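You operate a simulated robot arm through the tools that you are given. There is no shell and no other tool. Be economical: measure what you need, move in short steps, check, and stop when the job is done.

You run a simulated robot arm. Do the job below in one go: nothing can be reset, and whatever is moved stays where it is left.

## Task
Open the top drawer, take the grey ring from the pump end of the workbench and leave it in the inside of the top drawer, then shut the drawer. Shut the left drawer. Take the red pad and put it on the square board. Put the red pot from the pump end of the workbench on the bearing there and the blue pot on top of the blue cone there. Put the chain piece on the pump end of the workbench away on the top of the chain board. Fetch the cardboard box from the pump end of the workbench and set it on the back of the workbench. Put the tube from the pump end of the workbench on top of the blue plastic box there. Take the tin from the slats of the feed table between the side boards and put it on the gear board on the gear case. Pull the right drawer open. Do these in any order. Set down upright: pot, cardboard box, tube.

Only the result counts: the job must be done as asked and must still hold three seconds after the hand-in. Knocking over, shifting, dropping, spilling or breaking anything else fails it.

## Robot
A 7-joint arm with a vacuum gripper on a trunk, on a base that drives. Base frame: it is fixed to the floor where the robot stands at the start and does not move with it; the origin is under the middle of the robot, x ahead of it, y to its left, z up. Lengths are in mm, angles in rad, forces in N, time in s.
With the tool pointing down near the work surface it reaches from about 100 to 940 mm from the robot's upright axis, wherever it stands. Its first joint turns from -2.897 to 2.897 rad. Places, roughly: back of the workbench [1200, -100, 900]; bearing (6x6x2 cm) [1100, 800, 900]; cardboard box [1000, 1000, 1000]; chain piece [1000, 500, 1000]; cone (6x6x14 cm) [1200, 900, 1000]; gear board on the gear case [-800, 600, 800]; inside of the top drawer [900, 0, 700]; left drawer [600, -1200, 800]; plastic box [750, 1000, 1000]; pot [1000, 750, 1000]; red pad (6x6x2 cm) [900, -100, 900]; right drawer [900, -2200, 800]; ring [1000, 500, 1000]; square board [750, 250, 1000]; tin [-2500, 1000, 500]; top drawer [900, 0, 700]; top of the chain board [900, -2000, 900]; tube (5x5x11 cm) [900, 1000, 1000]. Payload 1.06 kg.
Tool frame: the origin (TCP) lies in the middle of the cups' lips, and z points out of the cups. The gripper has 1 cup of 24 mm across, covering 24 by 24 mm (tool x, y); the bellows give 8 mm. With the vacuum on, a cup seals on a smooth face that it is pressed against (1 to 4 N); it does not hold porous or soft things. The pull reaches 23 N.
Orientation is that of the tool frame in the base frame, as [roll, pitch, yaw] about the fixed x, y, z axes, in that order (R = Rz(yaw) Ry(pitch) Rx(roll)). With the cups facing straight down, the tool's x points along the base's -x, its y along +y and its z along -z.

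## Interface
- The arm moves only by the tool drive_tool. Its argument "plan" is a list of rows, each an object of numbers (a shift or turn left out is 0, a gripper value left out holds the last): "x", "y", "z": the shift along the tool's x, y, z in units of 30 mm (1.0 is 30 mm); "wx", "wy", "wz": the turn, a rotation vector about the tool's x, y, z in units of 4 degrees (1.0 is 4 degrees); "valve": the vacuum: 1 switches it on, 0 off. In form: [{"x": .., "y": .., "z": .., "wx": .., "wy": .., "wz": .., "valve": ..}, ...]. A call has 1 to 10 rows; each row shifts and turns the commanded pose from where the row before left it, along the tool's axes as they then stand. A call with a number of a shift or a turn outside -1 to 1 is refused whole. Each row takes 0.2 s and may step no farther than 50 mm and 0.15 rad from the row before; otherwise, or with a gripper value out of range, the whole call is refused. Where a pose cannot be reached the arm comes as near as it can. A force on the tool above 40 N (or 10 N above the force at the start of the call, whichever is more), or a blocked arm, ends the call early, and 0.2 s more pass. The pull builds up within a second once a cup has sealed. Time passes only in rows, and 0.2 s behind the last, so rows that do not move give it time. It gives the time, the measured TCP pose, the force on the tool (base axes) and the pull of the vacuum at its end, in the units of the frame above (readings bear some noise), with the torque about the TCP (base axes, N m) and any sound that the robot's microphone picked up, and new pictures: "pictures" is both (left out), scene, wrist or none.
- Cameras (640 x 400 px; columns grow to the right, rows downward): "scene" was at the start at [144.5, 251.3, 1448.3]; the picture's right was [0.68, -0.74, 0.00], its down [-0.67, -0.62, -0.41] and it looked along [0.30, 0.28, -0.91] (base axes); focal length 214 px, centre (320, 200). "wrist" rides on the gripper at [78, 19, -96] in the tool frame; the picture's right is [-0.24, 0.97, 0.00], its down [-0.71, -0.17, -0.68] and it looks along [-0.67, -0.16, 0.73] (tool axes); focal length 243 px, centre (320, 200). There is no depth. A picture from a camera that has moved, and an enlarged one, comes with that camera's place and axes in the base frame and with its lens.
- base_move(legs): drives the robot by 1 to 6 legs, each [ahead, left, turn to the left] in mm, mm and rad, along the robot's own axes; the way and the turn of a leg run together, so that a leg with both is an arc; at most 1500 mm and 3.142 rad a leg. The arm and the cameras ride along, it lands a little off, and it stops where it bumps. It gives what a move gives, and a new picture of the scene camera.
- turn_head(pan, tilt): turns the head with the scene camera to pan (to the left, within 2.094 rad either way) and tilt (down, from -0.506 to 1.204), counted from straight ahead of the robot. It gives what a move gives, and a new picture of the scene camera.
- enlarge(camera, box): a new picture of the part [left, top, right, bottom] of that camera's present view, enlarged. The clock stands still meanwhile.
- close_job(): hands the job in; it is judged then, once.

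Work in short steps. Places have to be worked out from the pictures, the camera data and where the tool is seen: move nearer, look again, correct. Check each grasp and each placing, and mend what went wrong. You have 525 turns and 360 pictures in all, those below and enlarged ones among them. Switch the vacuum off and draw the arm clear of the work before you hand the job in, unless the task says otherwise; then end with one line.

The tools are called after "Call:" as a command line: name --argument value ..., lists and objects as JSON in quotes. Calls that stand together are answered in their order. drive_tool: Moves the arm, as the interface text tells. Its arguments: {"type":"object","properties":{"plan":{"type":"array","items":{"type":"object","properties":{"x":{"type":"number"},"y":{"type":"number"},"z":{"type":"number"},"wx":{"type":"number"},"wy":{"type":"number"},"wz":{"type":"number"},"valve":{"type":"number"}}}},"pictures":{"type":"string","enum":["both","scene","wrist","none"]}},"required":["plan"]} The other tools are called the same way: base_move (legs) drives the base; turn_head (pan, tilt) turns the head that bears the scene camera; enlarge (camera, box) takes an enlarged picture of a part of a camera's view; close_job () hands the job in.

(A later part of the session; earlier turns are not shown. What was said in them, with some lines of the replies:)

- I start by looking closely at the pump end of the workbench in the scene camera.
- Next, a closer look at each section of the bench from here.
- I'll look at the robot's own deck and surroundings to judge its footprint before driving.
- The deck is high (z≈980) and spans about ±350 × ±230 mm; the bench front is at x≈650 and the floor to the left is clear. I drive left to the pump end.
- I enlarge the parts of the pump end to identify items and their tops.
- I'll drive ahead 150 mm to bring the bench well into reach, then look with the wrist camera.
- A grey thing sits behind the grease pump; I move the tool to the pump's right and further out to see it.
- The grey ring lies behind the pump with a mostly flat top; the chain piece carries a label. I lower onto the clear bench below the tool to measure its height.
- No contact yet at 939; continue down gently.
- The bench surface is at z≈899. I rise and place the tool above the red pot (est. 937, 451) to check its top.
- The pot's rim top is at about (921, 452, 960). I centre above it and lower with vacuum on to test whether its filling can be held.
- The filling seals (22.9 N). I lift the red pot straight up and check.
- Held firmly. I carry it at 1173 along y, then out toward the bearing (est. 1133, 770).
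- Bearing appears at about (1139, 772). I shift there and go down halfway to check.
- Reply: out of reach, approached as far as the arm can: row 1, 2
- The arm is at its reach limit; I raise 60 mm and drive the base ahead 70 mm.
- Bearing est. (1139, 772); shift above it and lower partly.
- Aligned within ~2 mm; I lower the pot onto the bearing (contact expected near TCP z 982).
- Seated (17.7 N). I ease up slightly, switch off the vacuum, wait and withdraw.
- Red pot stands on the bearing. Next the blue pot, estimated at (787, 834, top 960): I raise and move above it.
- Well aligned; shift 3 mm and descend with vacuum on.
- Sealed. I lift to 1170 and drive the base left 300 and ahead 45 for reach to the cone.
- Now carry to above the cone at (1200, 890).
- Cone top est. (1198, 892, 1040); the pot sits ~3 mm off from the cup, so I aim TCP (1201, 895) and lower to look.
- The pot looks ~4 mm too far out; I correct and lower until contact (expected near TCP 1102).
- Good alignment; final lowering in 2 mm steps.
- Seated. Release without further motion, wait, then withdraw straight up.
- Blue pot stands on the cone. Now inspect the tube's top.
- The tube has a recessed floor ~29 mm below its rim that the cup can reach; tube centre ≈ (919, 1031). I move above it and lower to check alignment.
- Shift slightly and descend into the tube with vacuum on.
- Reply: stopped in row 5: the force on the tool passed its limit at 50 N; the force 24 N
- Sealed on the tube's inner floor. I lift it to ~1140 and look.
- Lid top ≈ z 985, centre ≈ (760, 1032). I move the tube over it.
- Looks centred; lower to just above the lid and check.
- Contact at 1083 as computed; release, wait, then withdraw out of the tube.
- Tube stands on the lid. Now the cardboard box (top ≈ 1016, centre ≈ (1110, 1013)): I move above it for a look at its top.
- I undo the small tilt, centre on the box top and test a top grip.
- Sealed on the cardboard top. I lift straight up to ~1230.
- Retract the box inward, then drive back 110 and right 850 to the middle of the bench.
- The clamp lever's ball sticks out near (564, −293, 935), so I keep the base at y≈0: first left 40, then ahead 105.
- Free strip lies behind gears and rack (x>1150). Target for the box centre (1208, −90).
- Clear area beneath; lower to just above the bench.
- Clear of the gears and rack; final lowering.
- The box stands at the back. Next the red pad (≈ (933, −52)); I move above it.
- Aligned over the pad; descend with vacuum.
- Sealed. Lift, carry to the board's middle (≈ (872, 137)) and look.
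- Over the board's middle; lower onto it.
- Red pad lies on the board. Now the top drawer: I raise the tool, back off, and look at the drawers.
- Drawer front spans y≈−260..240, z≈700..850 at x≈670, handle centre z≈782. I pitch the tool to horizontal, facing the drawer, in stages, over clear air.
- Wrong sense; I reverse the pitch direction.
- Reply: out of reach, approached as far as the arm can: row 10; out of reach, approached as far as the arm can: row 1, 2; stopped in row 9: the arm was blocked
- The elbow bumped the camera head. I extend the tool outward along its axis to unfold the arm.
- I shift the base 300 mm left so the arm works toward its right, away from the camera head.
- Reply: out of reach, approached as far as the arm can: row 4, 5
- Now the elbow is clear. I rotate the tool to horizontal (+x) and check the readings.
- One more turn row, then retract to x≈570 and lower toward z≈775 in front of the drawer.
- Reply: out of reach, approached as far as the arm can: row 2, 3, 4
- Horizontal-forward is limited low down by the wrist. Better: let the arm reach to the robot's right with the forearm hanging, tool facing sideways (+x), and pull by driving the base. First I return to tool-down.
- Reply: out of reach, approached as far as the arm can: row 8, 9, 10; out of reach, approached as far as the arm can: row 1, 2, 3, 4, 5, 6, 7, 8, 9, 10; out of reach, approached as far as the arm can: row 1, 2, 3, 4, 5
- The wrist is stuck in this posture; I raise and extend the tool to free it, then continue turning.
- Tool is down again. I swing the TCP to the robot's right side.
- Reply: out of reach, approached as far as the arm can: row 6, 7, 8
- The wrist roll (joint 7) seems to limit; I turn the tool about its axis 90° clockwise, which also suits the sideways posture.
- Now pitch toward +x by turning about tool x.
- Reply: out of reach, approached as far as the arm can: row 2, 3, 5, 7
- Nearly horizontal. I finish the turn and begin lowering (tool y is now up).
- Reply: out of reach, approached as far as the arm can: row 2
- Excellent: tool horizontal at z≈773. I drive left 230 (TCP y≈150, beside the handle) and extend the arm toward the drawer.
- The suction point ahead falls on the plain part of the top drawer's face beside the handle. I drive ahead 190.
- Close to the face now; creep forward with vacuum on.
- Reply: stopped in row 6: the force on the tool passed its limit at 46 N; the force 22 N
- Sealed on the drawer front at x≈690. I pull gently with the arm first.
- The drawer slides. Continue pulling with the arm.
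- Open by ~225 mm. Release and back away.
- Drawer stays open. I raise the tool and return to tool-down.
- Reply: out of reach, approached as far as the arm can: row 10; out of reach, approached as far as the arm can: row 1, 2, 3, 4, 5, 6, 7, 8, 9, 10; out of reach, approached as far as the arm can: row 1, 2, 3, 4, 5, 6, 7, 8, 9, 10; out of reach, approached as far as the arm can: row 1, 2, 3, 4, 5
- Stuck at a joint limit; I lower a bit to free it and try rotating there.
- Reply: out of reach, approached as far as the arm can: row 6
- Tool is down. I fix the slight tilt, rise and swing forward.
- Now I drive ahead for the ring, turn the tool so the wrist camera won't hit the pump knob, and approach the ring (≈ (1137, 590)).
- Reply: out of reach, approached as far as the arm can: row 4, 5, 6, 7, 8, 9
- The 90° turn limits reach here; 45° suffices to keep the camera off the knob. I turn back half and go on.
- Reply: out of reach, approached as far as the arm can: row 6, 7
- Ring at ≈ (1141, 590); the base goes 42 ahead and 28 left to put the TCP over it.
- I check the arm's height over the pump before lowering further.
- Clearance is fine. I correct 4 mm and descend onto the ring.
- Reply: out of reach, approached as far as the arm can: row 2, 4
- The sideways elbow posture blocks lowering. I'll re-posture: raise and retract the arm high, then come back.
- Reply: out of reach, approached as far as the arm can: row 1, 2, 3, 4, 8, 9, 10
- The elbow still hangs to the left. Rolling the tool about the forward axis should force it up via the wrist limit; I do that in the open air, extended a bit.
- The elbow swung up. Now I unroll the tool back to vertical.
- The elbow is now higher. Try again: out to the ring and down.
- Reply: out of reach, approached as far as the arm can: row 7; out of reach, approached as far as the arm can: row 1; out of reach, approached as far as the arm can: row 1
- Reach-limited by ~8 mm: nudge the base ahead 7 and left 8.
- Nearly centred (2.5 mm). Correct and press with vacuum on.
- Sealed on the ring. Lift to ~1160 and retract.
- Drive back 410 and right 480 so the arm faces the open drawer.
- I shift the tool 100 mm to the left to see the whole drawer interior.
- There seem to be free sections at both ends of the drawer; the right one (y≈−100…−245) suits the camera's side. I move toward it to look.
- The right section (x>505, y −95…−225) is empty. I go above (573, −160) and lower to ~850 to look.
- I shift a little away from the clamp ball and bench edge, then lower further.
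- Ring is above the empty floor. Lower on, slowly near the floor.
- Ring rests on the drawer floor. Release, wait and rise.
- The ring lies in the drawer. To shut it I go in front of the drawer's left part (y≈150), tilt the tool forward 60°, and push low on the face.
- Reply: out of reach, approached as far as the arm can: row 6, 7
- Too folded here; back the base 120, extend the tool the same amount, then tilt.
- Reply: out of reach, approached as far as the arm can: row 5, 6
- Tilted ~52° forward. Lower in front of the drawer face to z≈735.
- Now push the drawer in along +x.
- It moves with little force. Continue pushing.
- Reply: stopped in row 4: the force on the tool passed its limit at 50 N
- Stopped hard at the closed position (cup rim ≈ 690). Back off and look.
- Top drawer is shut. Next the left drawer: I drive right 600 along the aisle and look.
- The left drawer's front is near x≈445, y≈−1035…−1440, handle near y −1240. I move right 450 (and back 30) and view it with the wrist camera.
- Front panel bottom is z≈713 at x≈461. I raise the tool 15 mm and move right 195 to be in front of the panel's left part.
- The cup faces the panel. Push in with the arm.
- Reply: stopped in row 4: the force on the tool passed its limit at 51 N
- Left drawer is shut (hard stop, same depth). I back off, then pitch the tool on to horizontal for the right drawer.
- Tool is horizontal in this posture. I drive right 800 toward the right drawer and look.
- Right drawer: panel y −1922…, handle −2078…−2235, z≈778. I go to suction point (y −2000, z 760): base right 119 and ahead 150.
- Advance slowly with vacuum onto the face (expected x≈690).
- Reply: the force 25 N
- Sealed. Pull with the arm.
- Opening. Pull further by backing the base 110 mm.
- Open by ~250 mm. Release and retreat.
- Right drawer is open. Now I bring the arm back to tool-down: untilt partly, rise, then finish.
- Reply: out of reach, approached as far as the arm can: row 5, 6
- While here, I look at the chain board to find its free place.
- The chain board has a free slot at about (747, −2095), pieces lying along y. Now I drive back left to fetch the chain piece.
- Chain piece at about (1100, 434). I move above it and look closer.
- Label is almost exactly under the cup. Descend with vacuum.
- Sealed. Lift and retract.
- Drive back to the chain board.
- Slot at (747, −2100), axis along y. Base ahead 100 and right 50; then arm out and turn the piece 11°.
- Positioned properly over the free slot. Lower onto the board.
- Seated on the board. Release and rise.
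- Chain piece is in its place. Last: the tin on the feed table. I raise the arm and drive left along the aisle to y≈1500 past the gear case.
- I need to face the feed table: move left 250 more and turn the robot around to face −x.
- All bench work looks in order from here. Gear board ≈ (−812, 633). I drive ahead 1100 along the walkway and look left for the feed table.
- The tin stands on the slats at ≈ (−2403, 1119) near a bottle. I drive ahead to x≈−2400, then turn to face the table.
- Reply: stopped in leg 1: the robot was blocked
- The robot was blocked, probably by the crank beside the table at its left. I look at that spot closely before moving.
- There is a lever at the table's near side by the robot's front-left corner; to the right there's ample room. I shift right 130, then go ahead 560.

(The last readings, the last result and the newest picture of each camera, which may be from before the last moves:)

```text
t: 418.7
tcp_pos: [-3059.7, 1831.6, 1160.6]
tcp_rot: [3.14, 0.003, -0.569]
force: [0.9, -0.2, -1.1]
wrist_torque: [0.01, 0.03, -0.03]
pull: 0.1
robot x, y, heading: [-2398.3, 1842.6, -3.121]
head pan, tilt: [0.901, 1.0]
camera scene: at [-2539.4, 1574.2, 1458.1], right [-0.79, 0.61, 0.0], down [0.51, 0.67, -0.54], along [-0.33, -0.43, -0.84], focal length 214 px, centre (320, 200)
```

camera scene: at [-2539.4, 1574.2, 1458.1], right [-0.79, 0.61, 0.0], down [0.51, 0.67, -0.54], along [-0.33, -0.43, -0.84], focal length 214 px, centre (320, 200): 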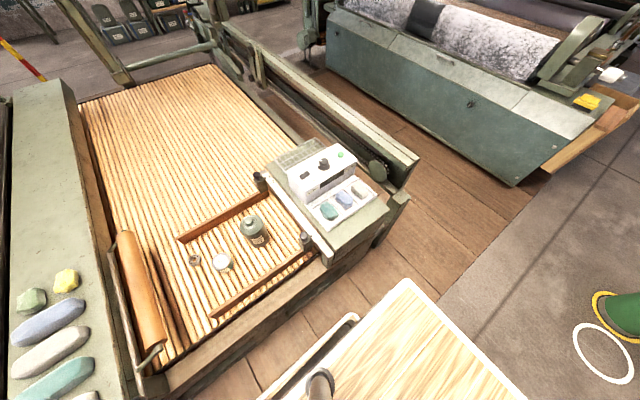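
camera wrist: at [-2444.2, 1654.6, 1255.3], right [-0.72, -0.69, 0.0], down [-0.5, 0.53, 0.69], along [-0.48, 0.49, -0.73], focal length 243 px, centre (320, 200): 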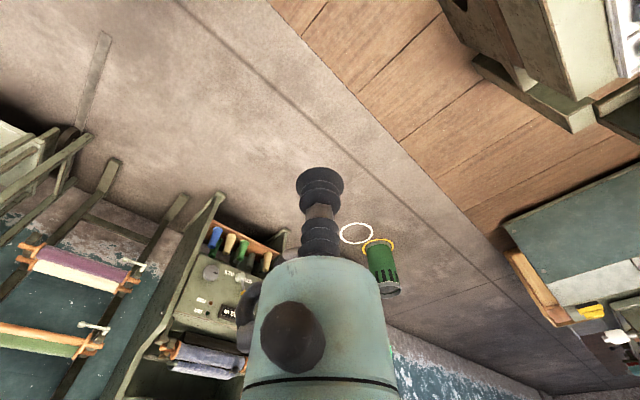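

I back away a bit more, raise the arm, and turn to face the table.

Call:
drive_tool --plan '[{"z": -1}, {"z": -1}, {"z": -1}]' --pictures "none"

Call:
base_move --legs '[[0, -80, 0], [0, 0, 1.55]]'

Call:
turn_head --pan -0.1 --tilt 0.9

Call:
drive_tool --plan '[{"z": 0}]' --pictures "wrist"

```text
t: 419.5
tcp_pos: [-3058.8, 1831.3, 1250.7]
tcp_rot: [3.14, 0.003, -0.568]
force: [-0.4, 0.5, -0.5]
wrist_torque: [0.0, -0.02, 0.02]
pull: 0.0
robot x, y, heading: [-2401.2, 1841.5, -3.12]
head pan, tilt: [0.901, 1.0]
```

```text
t: 424.3
tcp_pos: [-2404.2, 1264.7, 1249.3]
tcp_rot: [3.138, 0.003, 0.986]
force: [-0.1, -0.3, 0.0]
wrist_torque: [-0.01, 0.01, -0.04]
pull: 0.2
robot x, y, heading: [-2403.4, 1919.4, -1.571]
head pan, tilt: [0.901, 1.0]
camera scene: at [-2137.4, 1779.3, 1458.1], right [-0.62, -0.79, 0.0], down [-0.66, 0.52, -0.54], along [0.42, -0.33, -0.84], focal length 214 px, centre (320, 200)
```

scene: 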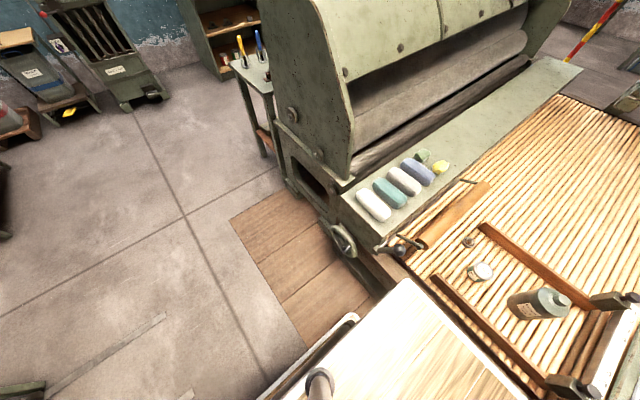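

```text
t: 425.6
tcp_pos: [-2404.2, 1263.4, 1250.3]
tcp_rot: [3.141, 0.002, 0.986]
force: [-0.6, 0.2, -0.7]
wrist_torque: [-0.02, -0.02, -0.02]
pull: 0.0
robot x, y, heading: [-2403.8, 1919.3, -1.567]
head pan, tilt: [-0.099, 0.901]
camera scene: at [-2199.4, 1747.2, 1465.3], right [-1.0, 0.09, 0.0], down [0.07, 0.78, -0.62], along [-0.06, -0.62, -0.78], focal length 214 px, centre (320, 200)
```

scene: 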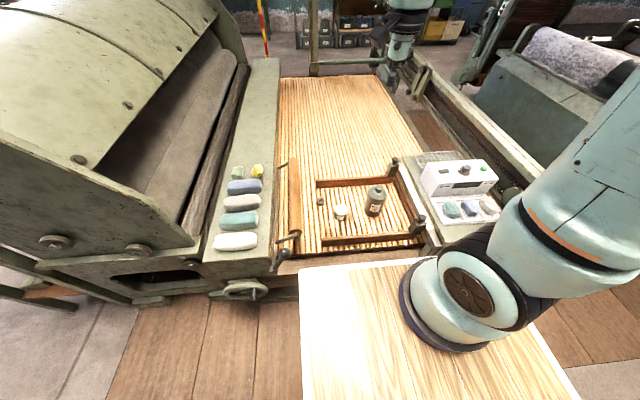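

```text
t: 426.0
tcp_pos: [-2403.8, 1263.8, 1250.0]
tcp_rot: [3.14, 0.002, 0.986]
force: [0.9, -0.6, -0.3]
wrist_torque: [0.0, 0.01, 0.01]
pull: 0.0
robot x, y, heading: [-2404.3, 1919.7, -1.573]
head pan, tilt: [-0.099, 0.901]
camera wrist: at [-2344.3, 1318.4, 1344.8], right [0.68, -0.73, 0.0], down [-0.53, -0.49, 0.69], along [-0.5, -0.47, -0.73], focal length 243 px, centre (320, 200)
```

wrist: 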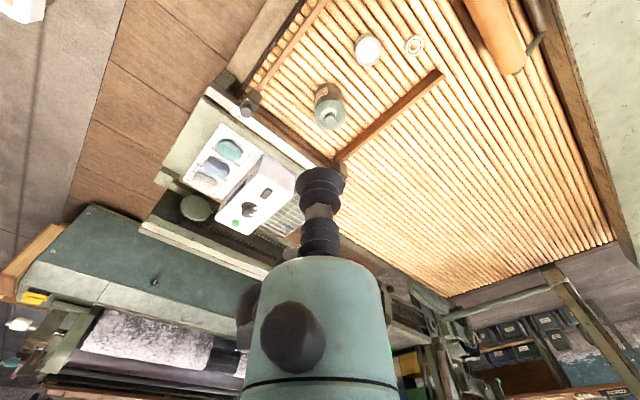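

Tin top ≈ (−2374, 1099, ~540). The base goes ahead 100 so that the arm can reach down there.

Call:
base_move --legs '[[100, 0, 0]]'

Call:
drive_tool --plan '[{"z": 1}, {"z": 1}, {"z": 1}, {"z": 1}, {"z": 1}]' --pictures "both"

```text
t: 427.2
tcp_pos: [-2404.5, 1160.9, 1250.5]
tcp_rot: [3.14, 0.001, 0.985]
force: [0.2, 0.3, -0.6]
wrist_torque: [0.01, -0.01, 0.02]
pull: 0.1
robot x, y, heading: [-2403.1, 1819.6, -1.569]
head pan, tilt: [-0.099, 0.901]
camera scene: at [-2199.3, 1645.6, 1465.3], right [-1.0, 0.1, 0.0], down [0.08, 0.78, -0.62], along [-0.06, -0.62, -0.78], focal length 214 px, centre (320, 200)
```

scene: 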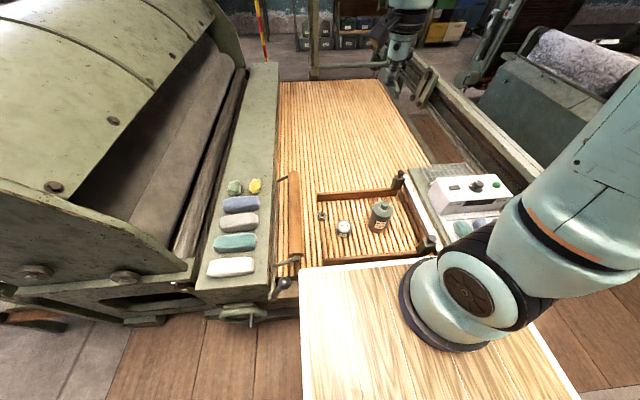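

```text
t: 428.4
tcp_pos: [-2405.0, 1161.4, 1099.6]
tcp_rot: [3.14, 0.001, 0.986]
force: [-0.4, 0.1, 0.9]
wrist_torque: [0.01, 0.01, 0.03]
pull: 0.1
robot x, y, heading: [-2405.1, 1823.0, -1.572]
head pan, tilt: [-0.099, 0.901]
camera scene: at [-2199.4, 1645.9, 1465.4], right [-1.0, 0.1, 0.0], down [0.08, 0.78, -0.62], along [-0.06, -0.62, -0.78], focal length 214 px, centre (320, 200)
camera wrist: at [-2344.4, 1216.8, 1194.8], right [0.68, -0.73, 0.0], down [-0.53, -0.49, 0.69], along [-0.5, -0.47, -0.73], focal length 243 px, centre (320, 200)
```

scene: 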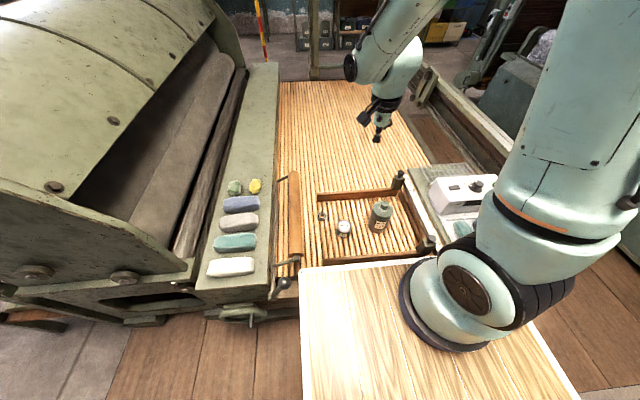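
wrist: 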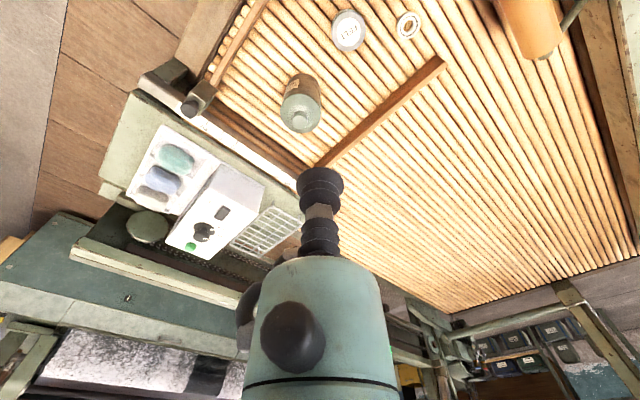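

Tin at (−2371, 1104), top ≈ 540. Centre above and lower.

Call:
drive_tool --plan '[{"x": -0.48, "y": 1}, {"x": -0.48, "y": 1}, {"z": 1}, {"z": 1}, {"z": 1}, {"z": 1}, {"z": 1}, {"z": 1}, {"z": 1}, {"z": 1}]' --pictures "wrist"

```text
t: 430.6
tcp_pos: [-2369.2, 1104.7, 861.0]
tcp_rot: [3.14, 0.0, 0.987]
force: [-0.4, -0.4, 0.2]
wrist_torque: [0.0, 0.0, 0.0]
pull: 0.0
robot x, y, heading: [-2404.5, 1820.0, -1.572]
head pan, tilt: [-0.099, 0.901]
camera wrist: at [-2310.7, 1159.8, 955.4], right [0.68, -0.73, 0.0], down [-0.53, -0.49, 0.69], along [-0.5, -0.47, -0.73], focal length 243 px, centre (320, 200)
```

wrist: 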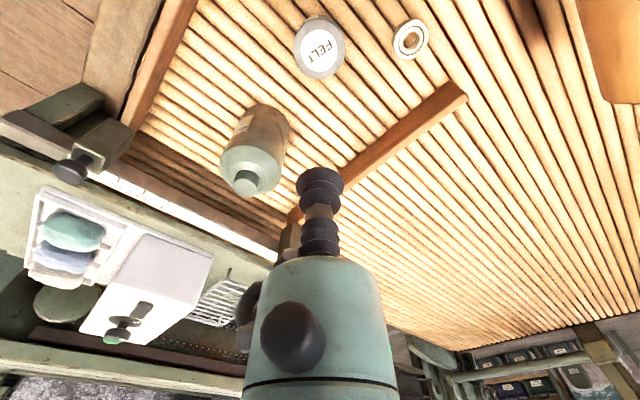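

Aligned. Lower further to ~600.

Call:
drive_tool --plan '[{"z": 1}, {"z": 1}, {"z": 1}, {"z": 1}, {"z": 1}, {"z": 1}, {"z": 1}, {"z": 1}]' --pictures "wrist"

```text
t: 432.4
tcp_pos: [-2369.7, 1103.9, 620.2]
tcp_rot: [3.137, 0.001, 0.987]
force: [-0.4, -0.6, 0.6]
wrist_torque: [-0.04, 0.02, -0.01]
pull: 0.1
robot x, y, heading: [-2403.3, 1817.1, -1.569]
head pan, tilt: [-0.099, 0.901]
camera wrist: at [-2309.4, 1158.6, 715.0], right [0.68, -0.73, 0.0], down [-0.53, -0.49, 0.69], along [-0.5, -0.47, -0.73], focal length 243 px, centre (320, 200)
```

wrist: 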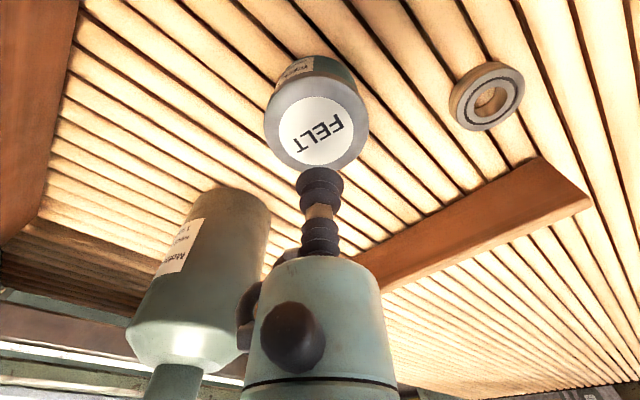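

Lid is beneath the cup; bottle is ~165 mm away. Descend with vacuum.

Call:
drive_tool --plan '[{"z": 1, "y": -0.05}, {"z": 0.6, "valve": 1}, {"z": 0.2}, {"z": 0.15}, {"z": 0.1}, {"z": 0.1}]' --pictures "none"

```text
t: 433.8
tcp_pos: [-2369.8, 1104.0, 556.4]
tcp_rot: [3.138, 0.003, 0.986]
force: [2.6, 4.1, 15.2]
wrist_torque: [0.03, 0.04, -0.05]
pull: 22.4
robot x, y, heading: [-2405.9, 1819.9, -1.571]
head pan, tilt: [-0.099, 0.901]
```

Sealed. Lift slowly, then high.

Call:
drive_tool --plan '[{"z": -0.3}, {"z": -0.5}, {"z": -1}, {"z": -1}, {"z": -1}, {"z": -1}, {"z": -1}, {"z": -1}, {"z": -1}, {"z": -1}]' --pictures "wrist"

Call:
drive_tool --plan '[{"z": -1}, {"z": -1}, {"z": -1}, {"z": -1}, {"z": -1}, {"z": -1}, {"z": -1}, {"z": -1}, {"z": -1}, {"z": -1}]' --pictures "none"

Call:
drive_tool --plan '[{"z": -1}, {"z": -1}, {"z": -1}, {"z": -1}]' --pictures "scene"

```text
t: 436.0
tcp_pos: [-2370.7, 1104.4, 820.0]
tcp_rot: [3.14, 0.002, 0.987]
force: [0.0, -0.8, -1.0]
wrist_torque: [0.02, 0.02, 0.0]
pull: 23.0
robot x, y, heading: [-2401.7, 1816.3, -1.567]
head pan, tilt: [-0.099, 0.901]
camera wrist: at [-2312.2, 1159.2, 915.0], right [0.68, -0.73, 0.0], down [-0.53, -0.49, 0.69], along [-0.5, -0.47, -0.73], focal length 243 px, centre (320, 200)
```

wrist: 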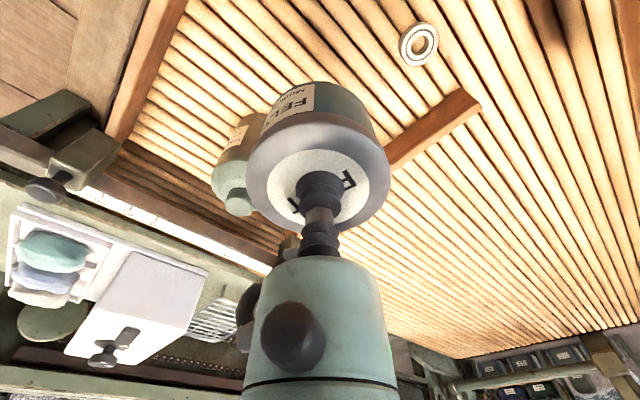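

```text
t: 438.2
tcp_pos: [-2371.0, 1107.4, 1119.6]
tcp_rot: [3.139, 0.001, 0.984]
force: [0.5, -0.3, -1.7]
wrist_torque: [0.01, -0.01, -0.05]
pull: 23.0
robot x, y, heading: [-2404.8, 1818.6, -1.568]
head pan, tilt: [-0.099, 0.901]
```

```text
t: 439.2
tcp_pos: [-2371.3, 1105.3, 1238.3]
tcp_rot: [3.139, 0.003, 0.986]
force: [-0.5, -0.1, -0.6]
wrist_torque: [-0.01, -0.02, 0.02]
pull: 23.5
robot x, y, heading: [-2398.9, 1818.3, -1.571]
head pan, tilt: [-0.099, 0.901]
camera scene: at [-2199.2, 1645.5, 1465.3], right [-1.0, 0.1, 0.0], down [0.08, 0.78, -0.62], along [-0.06, -0.62, -0.78], focal length 214 px, centre (320, 200)
```

scene: 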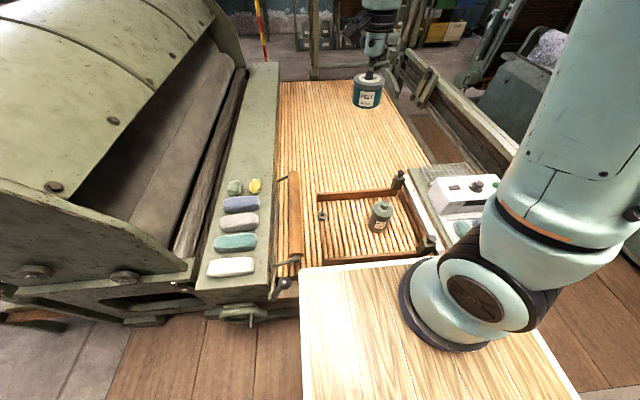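

Tin is held. I back away, turn to face −x, and reverse along the walkway to the aisle.

Call:
base_move --legs '[[-110, 0, 0], [0, 0, -1.555], [-1500, 0, 0], [-840, 0, 0]]'

Call:
turn_head --pan 0.6 --tilt 0.6

```text
t: 455.2
tcp_pos: [-791.9, 1919.9, 1238.7]
tcp_rot: [3.14, 0.001, -0.577]
force: [-0.6, 0.0, -0.4]
wrist_torque: [-0.01, 0.01, 0.01]
pull: 22.8
robot x, y, heading: [-82.1, 1955.9, -3.134]
head pan, tilt: [-0.099, 0.901]
camera scene: at [-251.4, 1754.3, 1465.3], right [0.09, 1.0, 0.0], down [0.78, -0.07, -0.62], along [-0.62, 0.06, -0.78], focal length 214 px, centre (320, 200)
```

scene: 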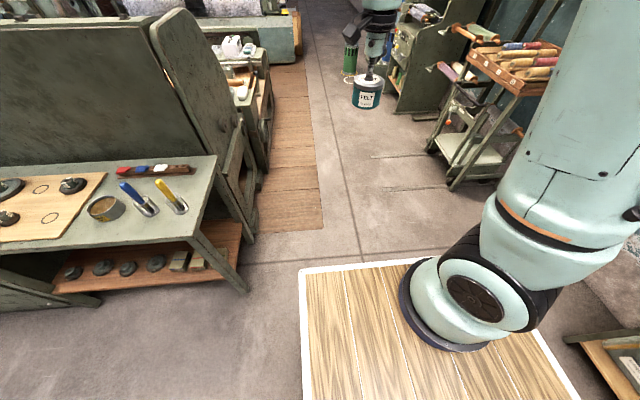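

```text
t: 456.2
tcp_pos: [-791.9, 1920.8, 1239.3]
tcp_rot: [3.14, 0.001, -0.577]
force: [-0.5, -0.3, -1.9]
wrist_torque: [0.03, 0.04, 0.0]
pull: 23.2
robot x, y, heading: [-76.6, 1961.3, -3.132]
head pan, tilt: [0.6, 0.6]
camera scene: at [-248.7, 1697.0, 1490.1], right [-0.57, 0.82, 0.0], down [0.46, 0.32, -0.82], along [-0.68, -0.47, -0.57], focal length 214 px, centre (320, 200)
```

scene: 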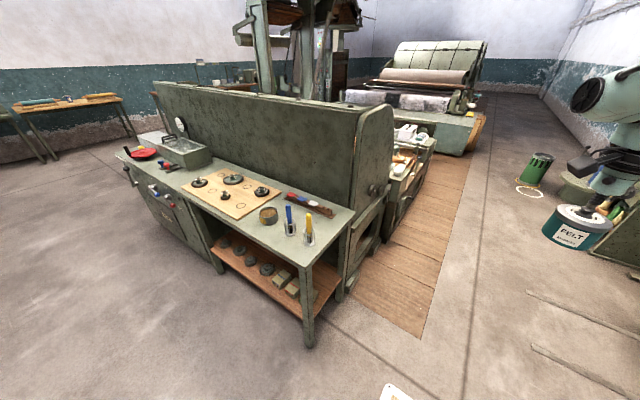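

Now strafe left along the gear case to bring the tin in front of the gear board.

Call:
base_move --legs '[[-50, 0, 0], [0, 1290, 0]]'

Call:
turn_head --pan 0.0 --tilt 0.8

Call:
drive_tool --plan '[{"z": 0}]' --pictures "wrist"

```text
t: 463.2
tcp_pos: [-732.1, 635.7, 1239.0]
tcp_rot: [3.139, 0.003, -0.582]
force: [-0.9, 0.2, -1.3]
wrist_torque: [-0.01, 0.03, -0.01]
pull: 22.8
robot x, y, heading: [-17.3, 672.3, -3.14]
head pan, tilt: [0.6, 0.6]
camera scene: at [-189.0, 411.5, 1490.1], right [-0.57, 0.82, 0.0], down [0.46, 0.32, -0.83], along [-0.68, -0.47, -0.56], focal length 214 px, centre (320, 200)
```

scene: 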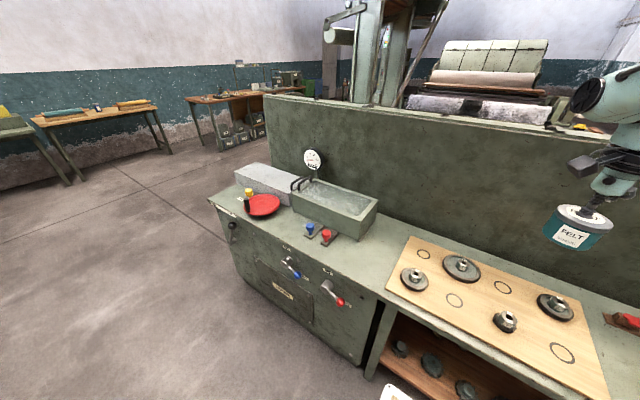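

```text
t: 464.2
tcp_pos: [-731.4, 636.2, 1238.0]
tcp_rot: [3.14, 0.002, -0.581]
force: [-0.4, 0.3, -0.5]
wrist_torque: [0.01, 0.01, 0.02]
pull: 22.9
robot x, y, heading: [-21.2, 673.3, -3.132]
head pan, tilt: [0.0, 0.799]
camera scene: at [-197.1, 461.4, 1473.3], right [-0.01, 1.0, 0.0], down [0.72, 0.01, -0.7], along [-0.7, -0.01, -0.72], focal length 214 px, centre (320, 200)
```

scene: 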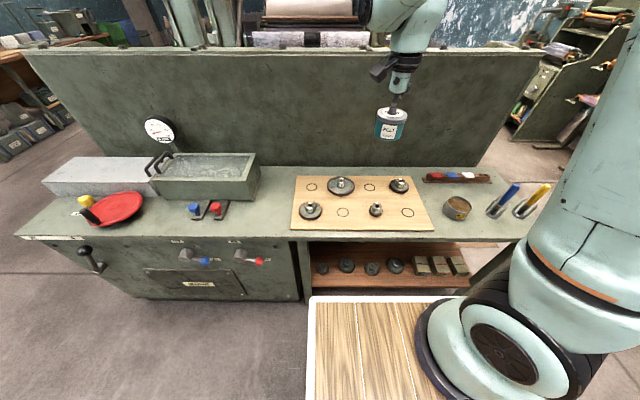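

```text
t: 464.6
tcp_pos: [-731.1, 637.5, 1239.2]
tcp_rot: [3.14, 0.002, -0.582]
force: [-0.5, -1.1, -0.8]
wrist_torque: [-0.02, -0.02, -0.03]
pull: 22.8
robot x, y, heading: [-19.1, 670.6, -3.135]
head pan, tilt: [0.0, 0.799]
camera wrist: at [-675.9, 578.1, 1334.1], right [-0.73, -0.68, 0.0], down [-0.5, 0.53, 0.69], along [-0.47, 0.5, -0.73], focal length 243 px, centre (320, 200)
```

wrist: 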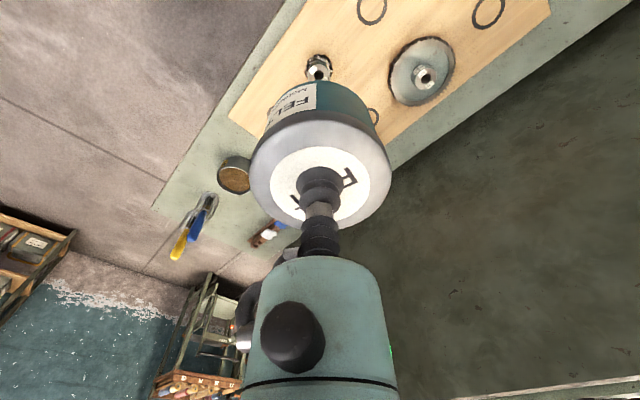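

The gear board has free marked places; I choose the front-middle free circle at ≈ (−768, 551). Move above it and lower part-way.

Call:
drive_tool --plan '[{"x": 0.18, "y": 1}, {"x": 0.18, "y": 1}, {"x": 0.18, "y": 1}, {"z": 1}, {"z": 1}, {"z": 1}, {"z": 1}, {"z": 1}, {"z": 1}, {"z": 1}]' --pictures "both"

Call:
enlarge --camera "scene" --box '[270, 100, 450, 250]'

```text
t: 466.8
tcp_pos: [-768.4, 553.2, 1028.3]
tcp_rot: [3.137, 0.003, -0.581]
force: [0.6, -0.2, -2.1]
wrist_torque: [0.01, 0.03, 0.02]
pull: 23.1
robot x, y, heading: [-21.1, 670.4, -3.137]
head pan, tilt: [0.0, 0.799]
camera scene: at [-196.8, 461.6, 1473.3], right [-0.01, 1.0, 0.0], down [0.72, 0.0, -0.7], along [-0.7, 0.0, -0.72], focal length 214 px, centre (320, 200)
camera wrist: at [-712.0, 493.7, 1123.6], right [-0.73, -0.68, 0.0], down [-0.49, 0.53, 0.69], along [-0.47, 0.5, -0.73], focal length 243 px, centre (320, 200)
```

scene: 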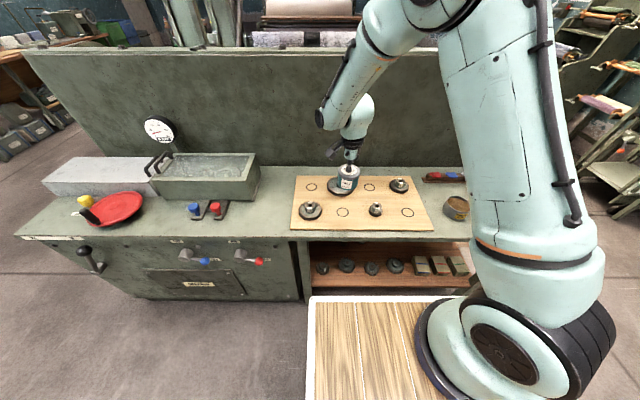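
wrist: 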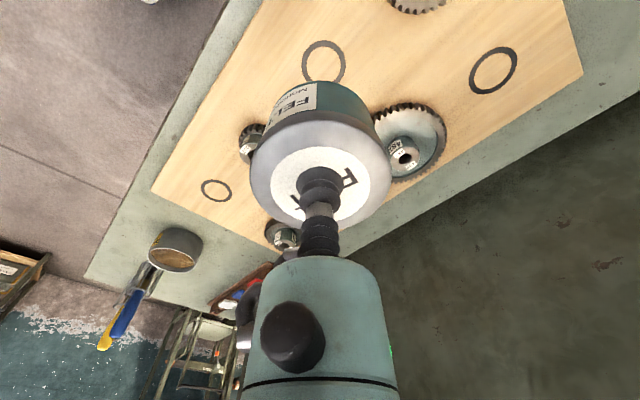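

```text
2.67 times, centred on (360, 175) of scene
camera zoom: at [-196.8, 461.6, 1473.3], right [-0.01, 1.0, 0.0], down [0.72, 0.0, -0.7], along [-0.7, 0.0, -0.72], focal length 572 px, centre (213, 267)
```

zoom: 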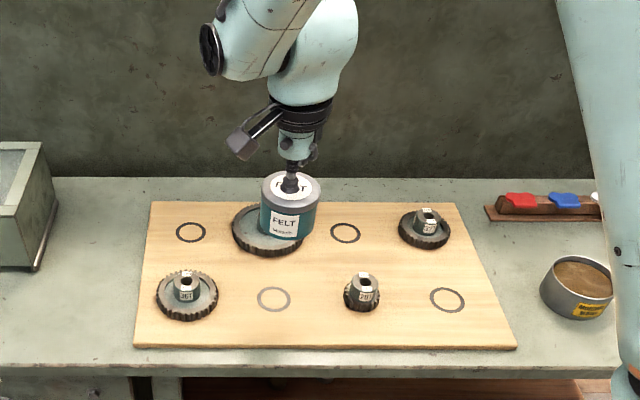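

The empty circle is exactly beneath. Lower to ~895 and then slowly.

Call:
drive_tool --plan '[{"z": 1}, {"z": 1}, {"z": 1}, {"z": 0.8}]' --pictures "wrist"

Call:
enlarge --camera "scene" --box '[270, 100, 450, 250]'

```text
t: 467.8
tcp_pos: [-767.9, 552.6, 915.7]
tcp_rot: [3.139, 0.003, -0.582]
force: [-0.2, 0.2, -0.8]
wrist_torque: [-0.03, -0.03, 0.02]
pull: 23.0
robot x, y, heading: [-18.9, 673.0, -3.129]
head pan, tilt: [0.0, 0.799]
camera wrist: at [-712.0, 493.2, 1010.1], right [-0.73, -0.68, 0.0], down [-0.5, 0.53, 0.69], along [-0.47, 0.5, -0.73], focal length 243 px, centre (320, 200)
```

wrist: 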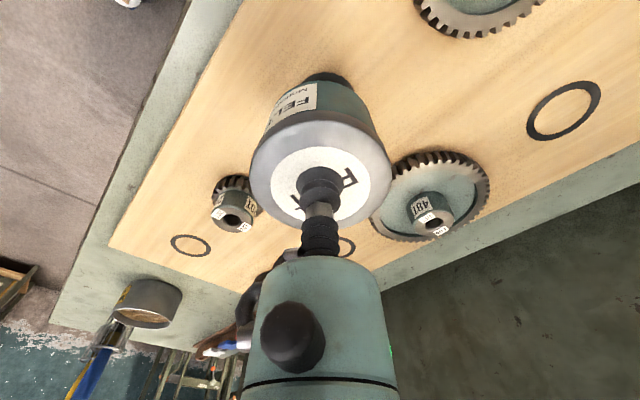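

```text
2.67 times, centred on (360, 175) of scene
camera zoom: at [-196.8, 461.5, 1473.3], right [-0.01, 1.0, 0.0], down [0.72, 0.0, -0.7], along [-0.7, 0.0, -0.72], focal length 572 px, centre (213, 267)
```

zoom: 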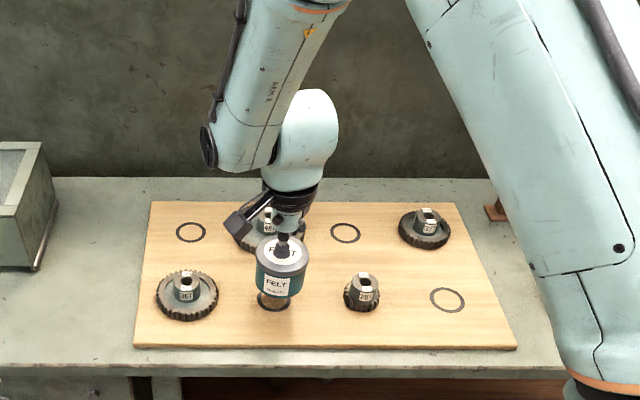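

Clear of the gears. Lower gently until contact.

Call:
drive_tool --plan '[{"z": 0.5}, {"z": 0.3}, {"z": 0.2}, {"z": 0.1}]' --pictures "none"

Call:
drive_tool --plan '[{"z": 0.1}, {"z": 0.1}]' --pictures "none"

```text
t: 468.8
tcp_pos: [-769.1, 551.9, 881.0]
tcp_rot: [3.14, 0.002, -0.581]
force: [0.1, 0.1, -1.3]
wrist_torque: [0.0, -0.02, 0.01]
pull: 22.9
robot x, y, heading: [-18.2, 669.1, -3.133]
head pan, tilt: [0.0, 0.799]
```

```text
t: 469.4
tcp_pos: [-768.4, 552.5, 876.2]
tcp_rot: [3.14, 0.002, -0.581]
force: [-0.5, -0.4, -1.5]
wrist_torque: [-0.02, 0.01, 0.01]
pull: 22.8
robot x, y, heading: [-18.0, 672.8, -3.128]
head pan, tilt: [0.0, 0.799]
```

Call:
drive_tool --plan '[{"z": 0.1}, {"z": 0.1}]' --pictures "none"

Call:
drive_tool --plan '[{"z": 0.08}, {"z": 0.08}]' --pictures "wrist"

```text
t: 470.0
tcp_pos: [-768.8, 552.5, 871.3]
tcp_rot: [3.138, 0.004, -0.582]
force: [3.2, 0.2, 14.6]
wrist_torque: [0.02, -0.06, -0.09]
pull: 23.4
robot x, y, heading: [-20.8, 672.8, -3.131]
head pan, tilt: [0.0, 0.799]
```

```text
t: 470.6
tcp_pos: [-768.7, 553.0, 865.8]
tcp_rot: [3.138, 0.001, -0.581]
force: [0.7, 1.6, 17.9]
wrist_torque: [0.01, -0.04, 0.05]
pull: 22.8
robot x, y, heading: [-16.0, 670.5, -3.135]
head pan, tilt: [0.0, 0.799]
camera wrist: at [-712.8, 493.7, 961.0], right [-0.73, -0.68, 0.0], down [-0.49, 0.53, 0.69], along [-0.47, 0.5, -0.73], focal length 243 px, centre (320, 200)
```

wrist: 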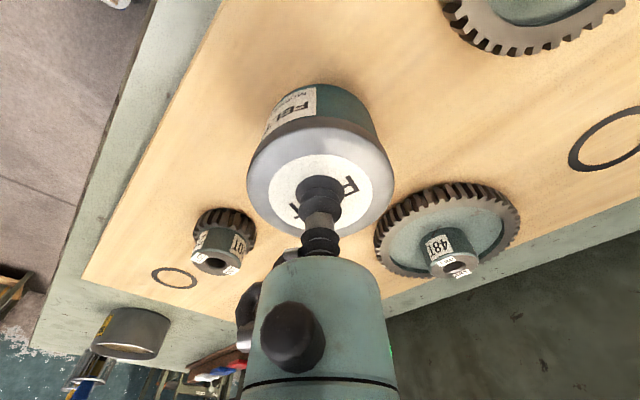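

Tin rests on the board. Release, wait and rise.

Call:
drive_tool --plan '[{"z": -0.15}, {"valve": 0}, {}, {}, {}, {"z": -0.1}, {"z": -0.5}, {"z": -1}, {"z": -1}, {"z": -1}]' --pictures "none"

Call:
drive_tool --plan '[{"z": -1}, {"z": -1}, {"z": -1}, {"z": -1}, {"z": -1}, {"x": 0.83, "y": -0.55}, {"x": 0.83, "y": -0.55}, {"x": 0.83, "y": -0.55}]' --pictures "both"

Call:
enlarge --camera "scene" --box '[270, 100, 450, 250]'

```text
t: 472.8
tcp_pos: [-767.3, 553.2, 979.4]
tcp_rot: [3.141, 0.002, -0.579]
force: [0.8, -0.1, 0.1]
wrist_torque: [0.03, 0.0, 0.01]
pull: 0.1
robot x, y, heading: [-19.6, 672.3, -3.132]
head pan, tilt: [0.0, 0.799]
```

```text
t: 474.6
tcp_pos: [-679.8, 554.4, 1129.0]
tcp_rot: [3.14, 0.001, -0.582]
force: [0.0, 0.3, -1.1]
wrist_torque: [0.01, -0.01, 0.0]
pull: 0.2
robot x, y, heading: [-16.6, 670.9, -3.14]
head pan, tilt: [0.0, 0.799]
camera scene: at [-197.5, 461.3, 1473.2], right [-0.01, 1.0, 0.0], down [0.72, 0.0, -0.7], along [-0.7, 0.0, -0.72], focal length 214 px, centre (320, 200)
camera wrist: at [-623.3, 494.9, 1223.0], right [-0.73, -0.68, 0.0], down [-0.5, 0.53, 0.69], along [-0.47, 0.5, -0.73], focal length 243 px, centre (320, 200)
```

scene: 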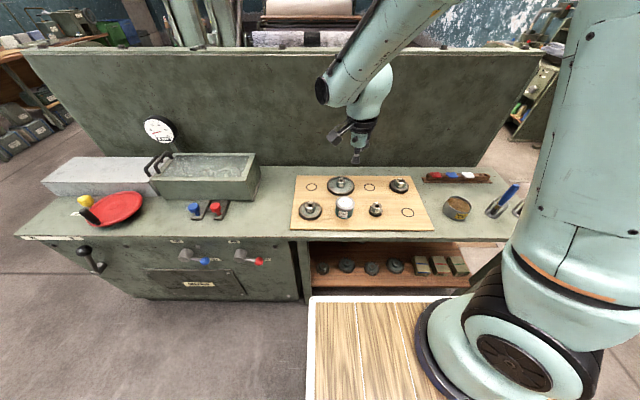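
wrist: 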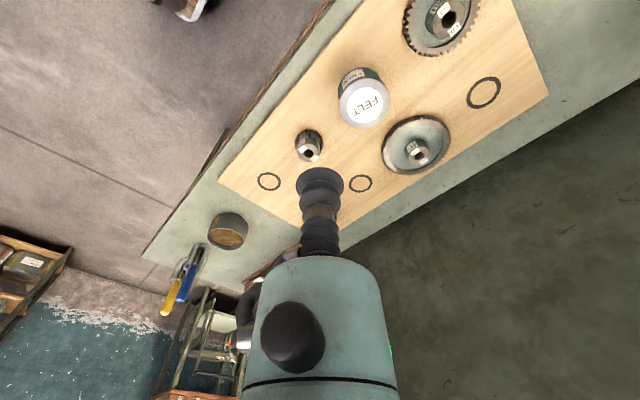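

```text
2.67 times, centred on (360, 175) of scene
camera zoom: at [-197.5, 461.3, 1473.2], right [-0.01, 1.0, 0.0], down [0.72, 0.0, -0.7], along [-0.7, 0.0, -0.72], focal length 572 px, centre (213, 267)
```

zoom: 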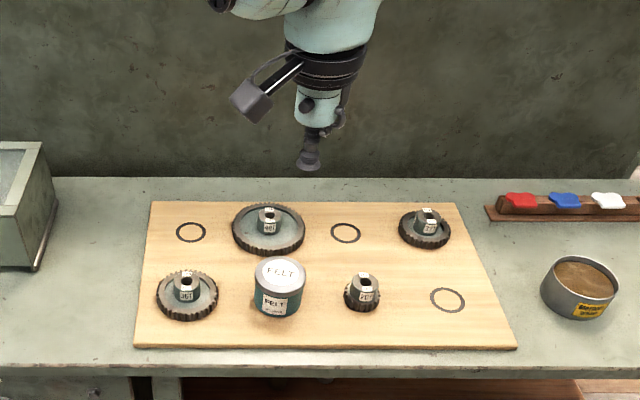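

Tin stands on the gear board. Final check of the bench from here by looking back on both sides.

Call:
turn_head --pan 2.09 --tilt 0.45

Call:
turn_head --pan -2.09 --tilt 0.45

```text
t: 476.6
tcp_pos: [-679.1, 554.8, 1129.7]
tcp_rot: [3.14, 0.001, -0.582]
force: [0.3, 0.5, 0.0]
wrist_torque: [0.04, 0.0, 0.0]
pull: 0.0
robot x, y, heading: [-13.9, 668.9, -3.135]
head pan, tilt: [2.089, 0.45]
camera scene: at [-70.4, 382.4, 1503.7], right [-0.87, -0.5, 0.0], down [-0.22, 0.38, -0.9], along [0.45, -0.78, -0.44], focal length 214 px, centre (320, 200)
```

scene: 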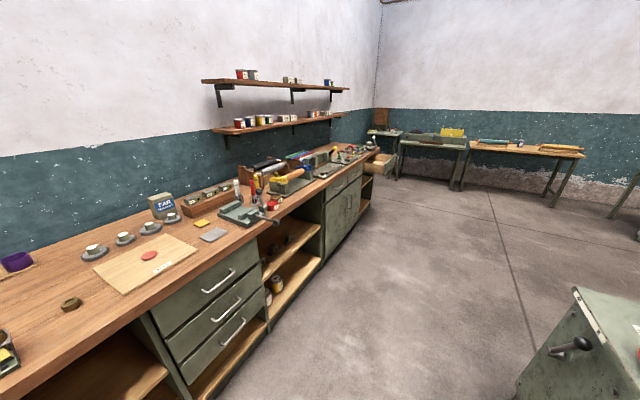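

```text
t: 480.0
tcp_pos: [-679.5, 553.2, 1129.3]
tcp_rot: [3.14, 0.001, -0.581]
force: [0.2, 0.0, 0.5]
wrist_torque: [-0.03, 0.02, 0.0]
pull: 0.1
robot x, y, heading: [-19.1, 671.5, -3.131]
head pan, tilt: [-2.089, 0.45]
camera scene: at [-71.4, 542.1, 1503.7], right [0.87, -0.49, 0.0], down [-0.21, -0.38, -0.9], along [0.44, 0.79, -0.44], focal length 214 px, centre (320, 200)
```

scene: 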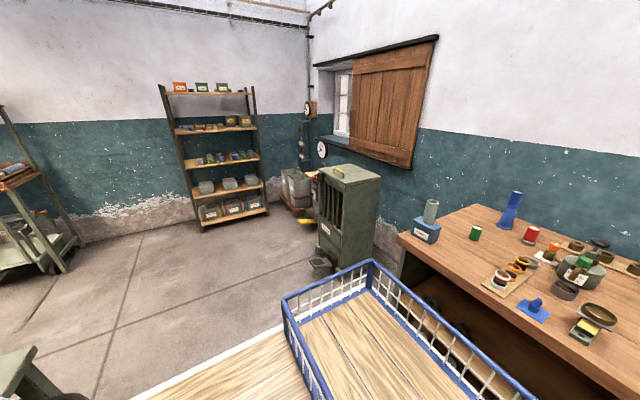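

Everything stands as placed, top and left drawers are shut, the right drawer is open, vacuum is off and the arm is clear. I hand the job in.

Call:
close_job

```text
The job is handed in.
```

I did all the tasks and handed the job in. The ring is in the shut top drawer, the left drawer is shut and the right drawer is open about 250 mm. The pad, pots, chain piece, cardboard box, tube and tin are in their places, the base bumped something by the feed table once (most likely its side lever), and I took the "square board" to be the light wooden board marked "BALE".
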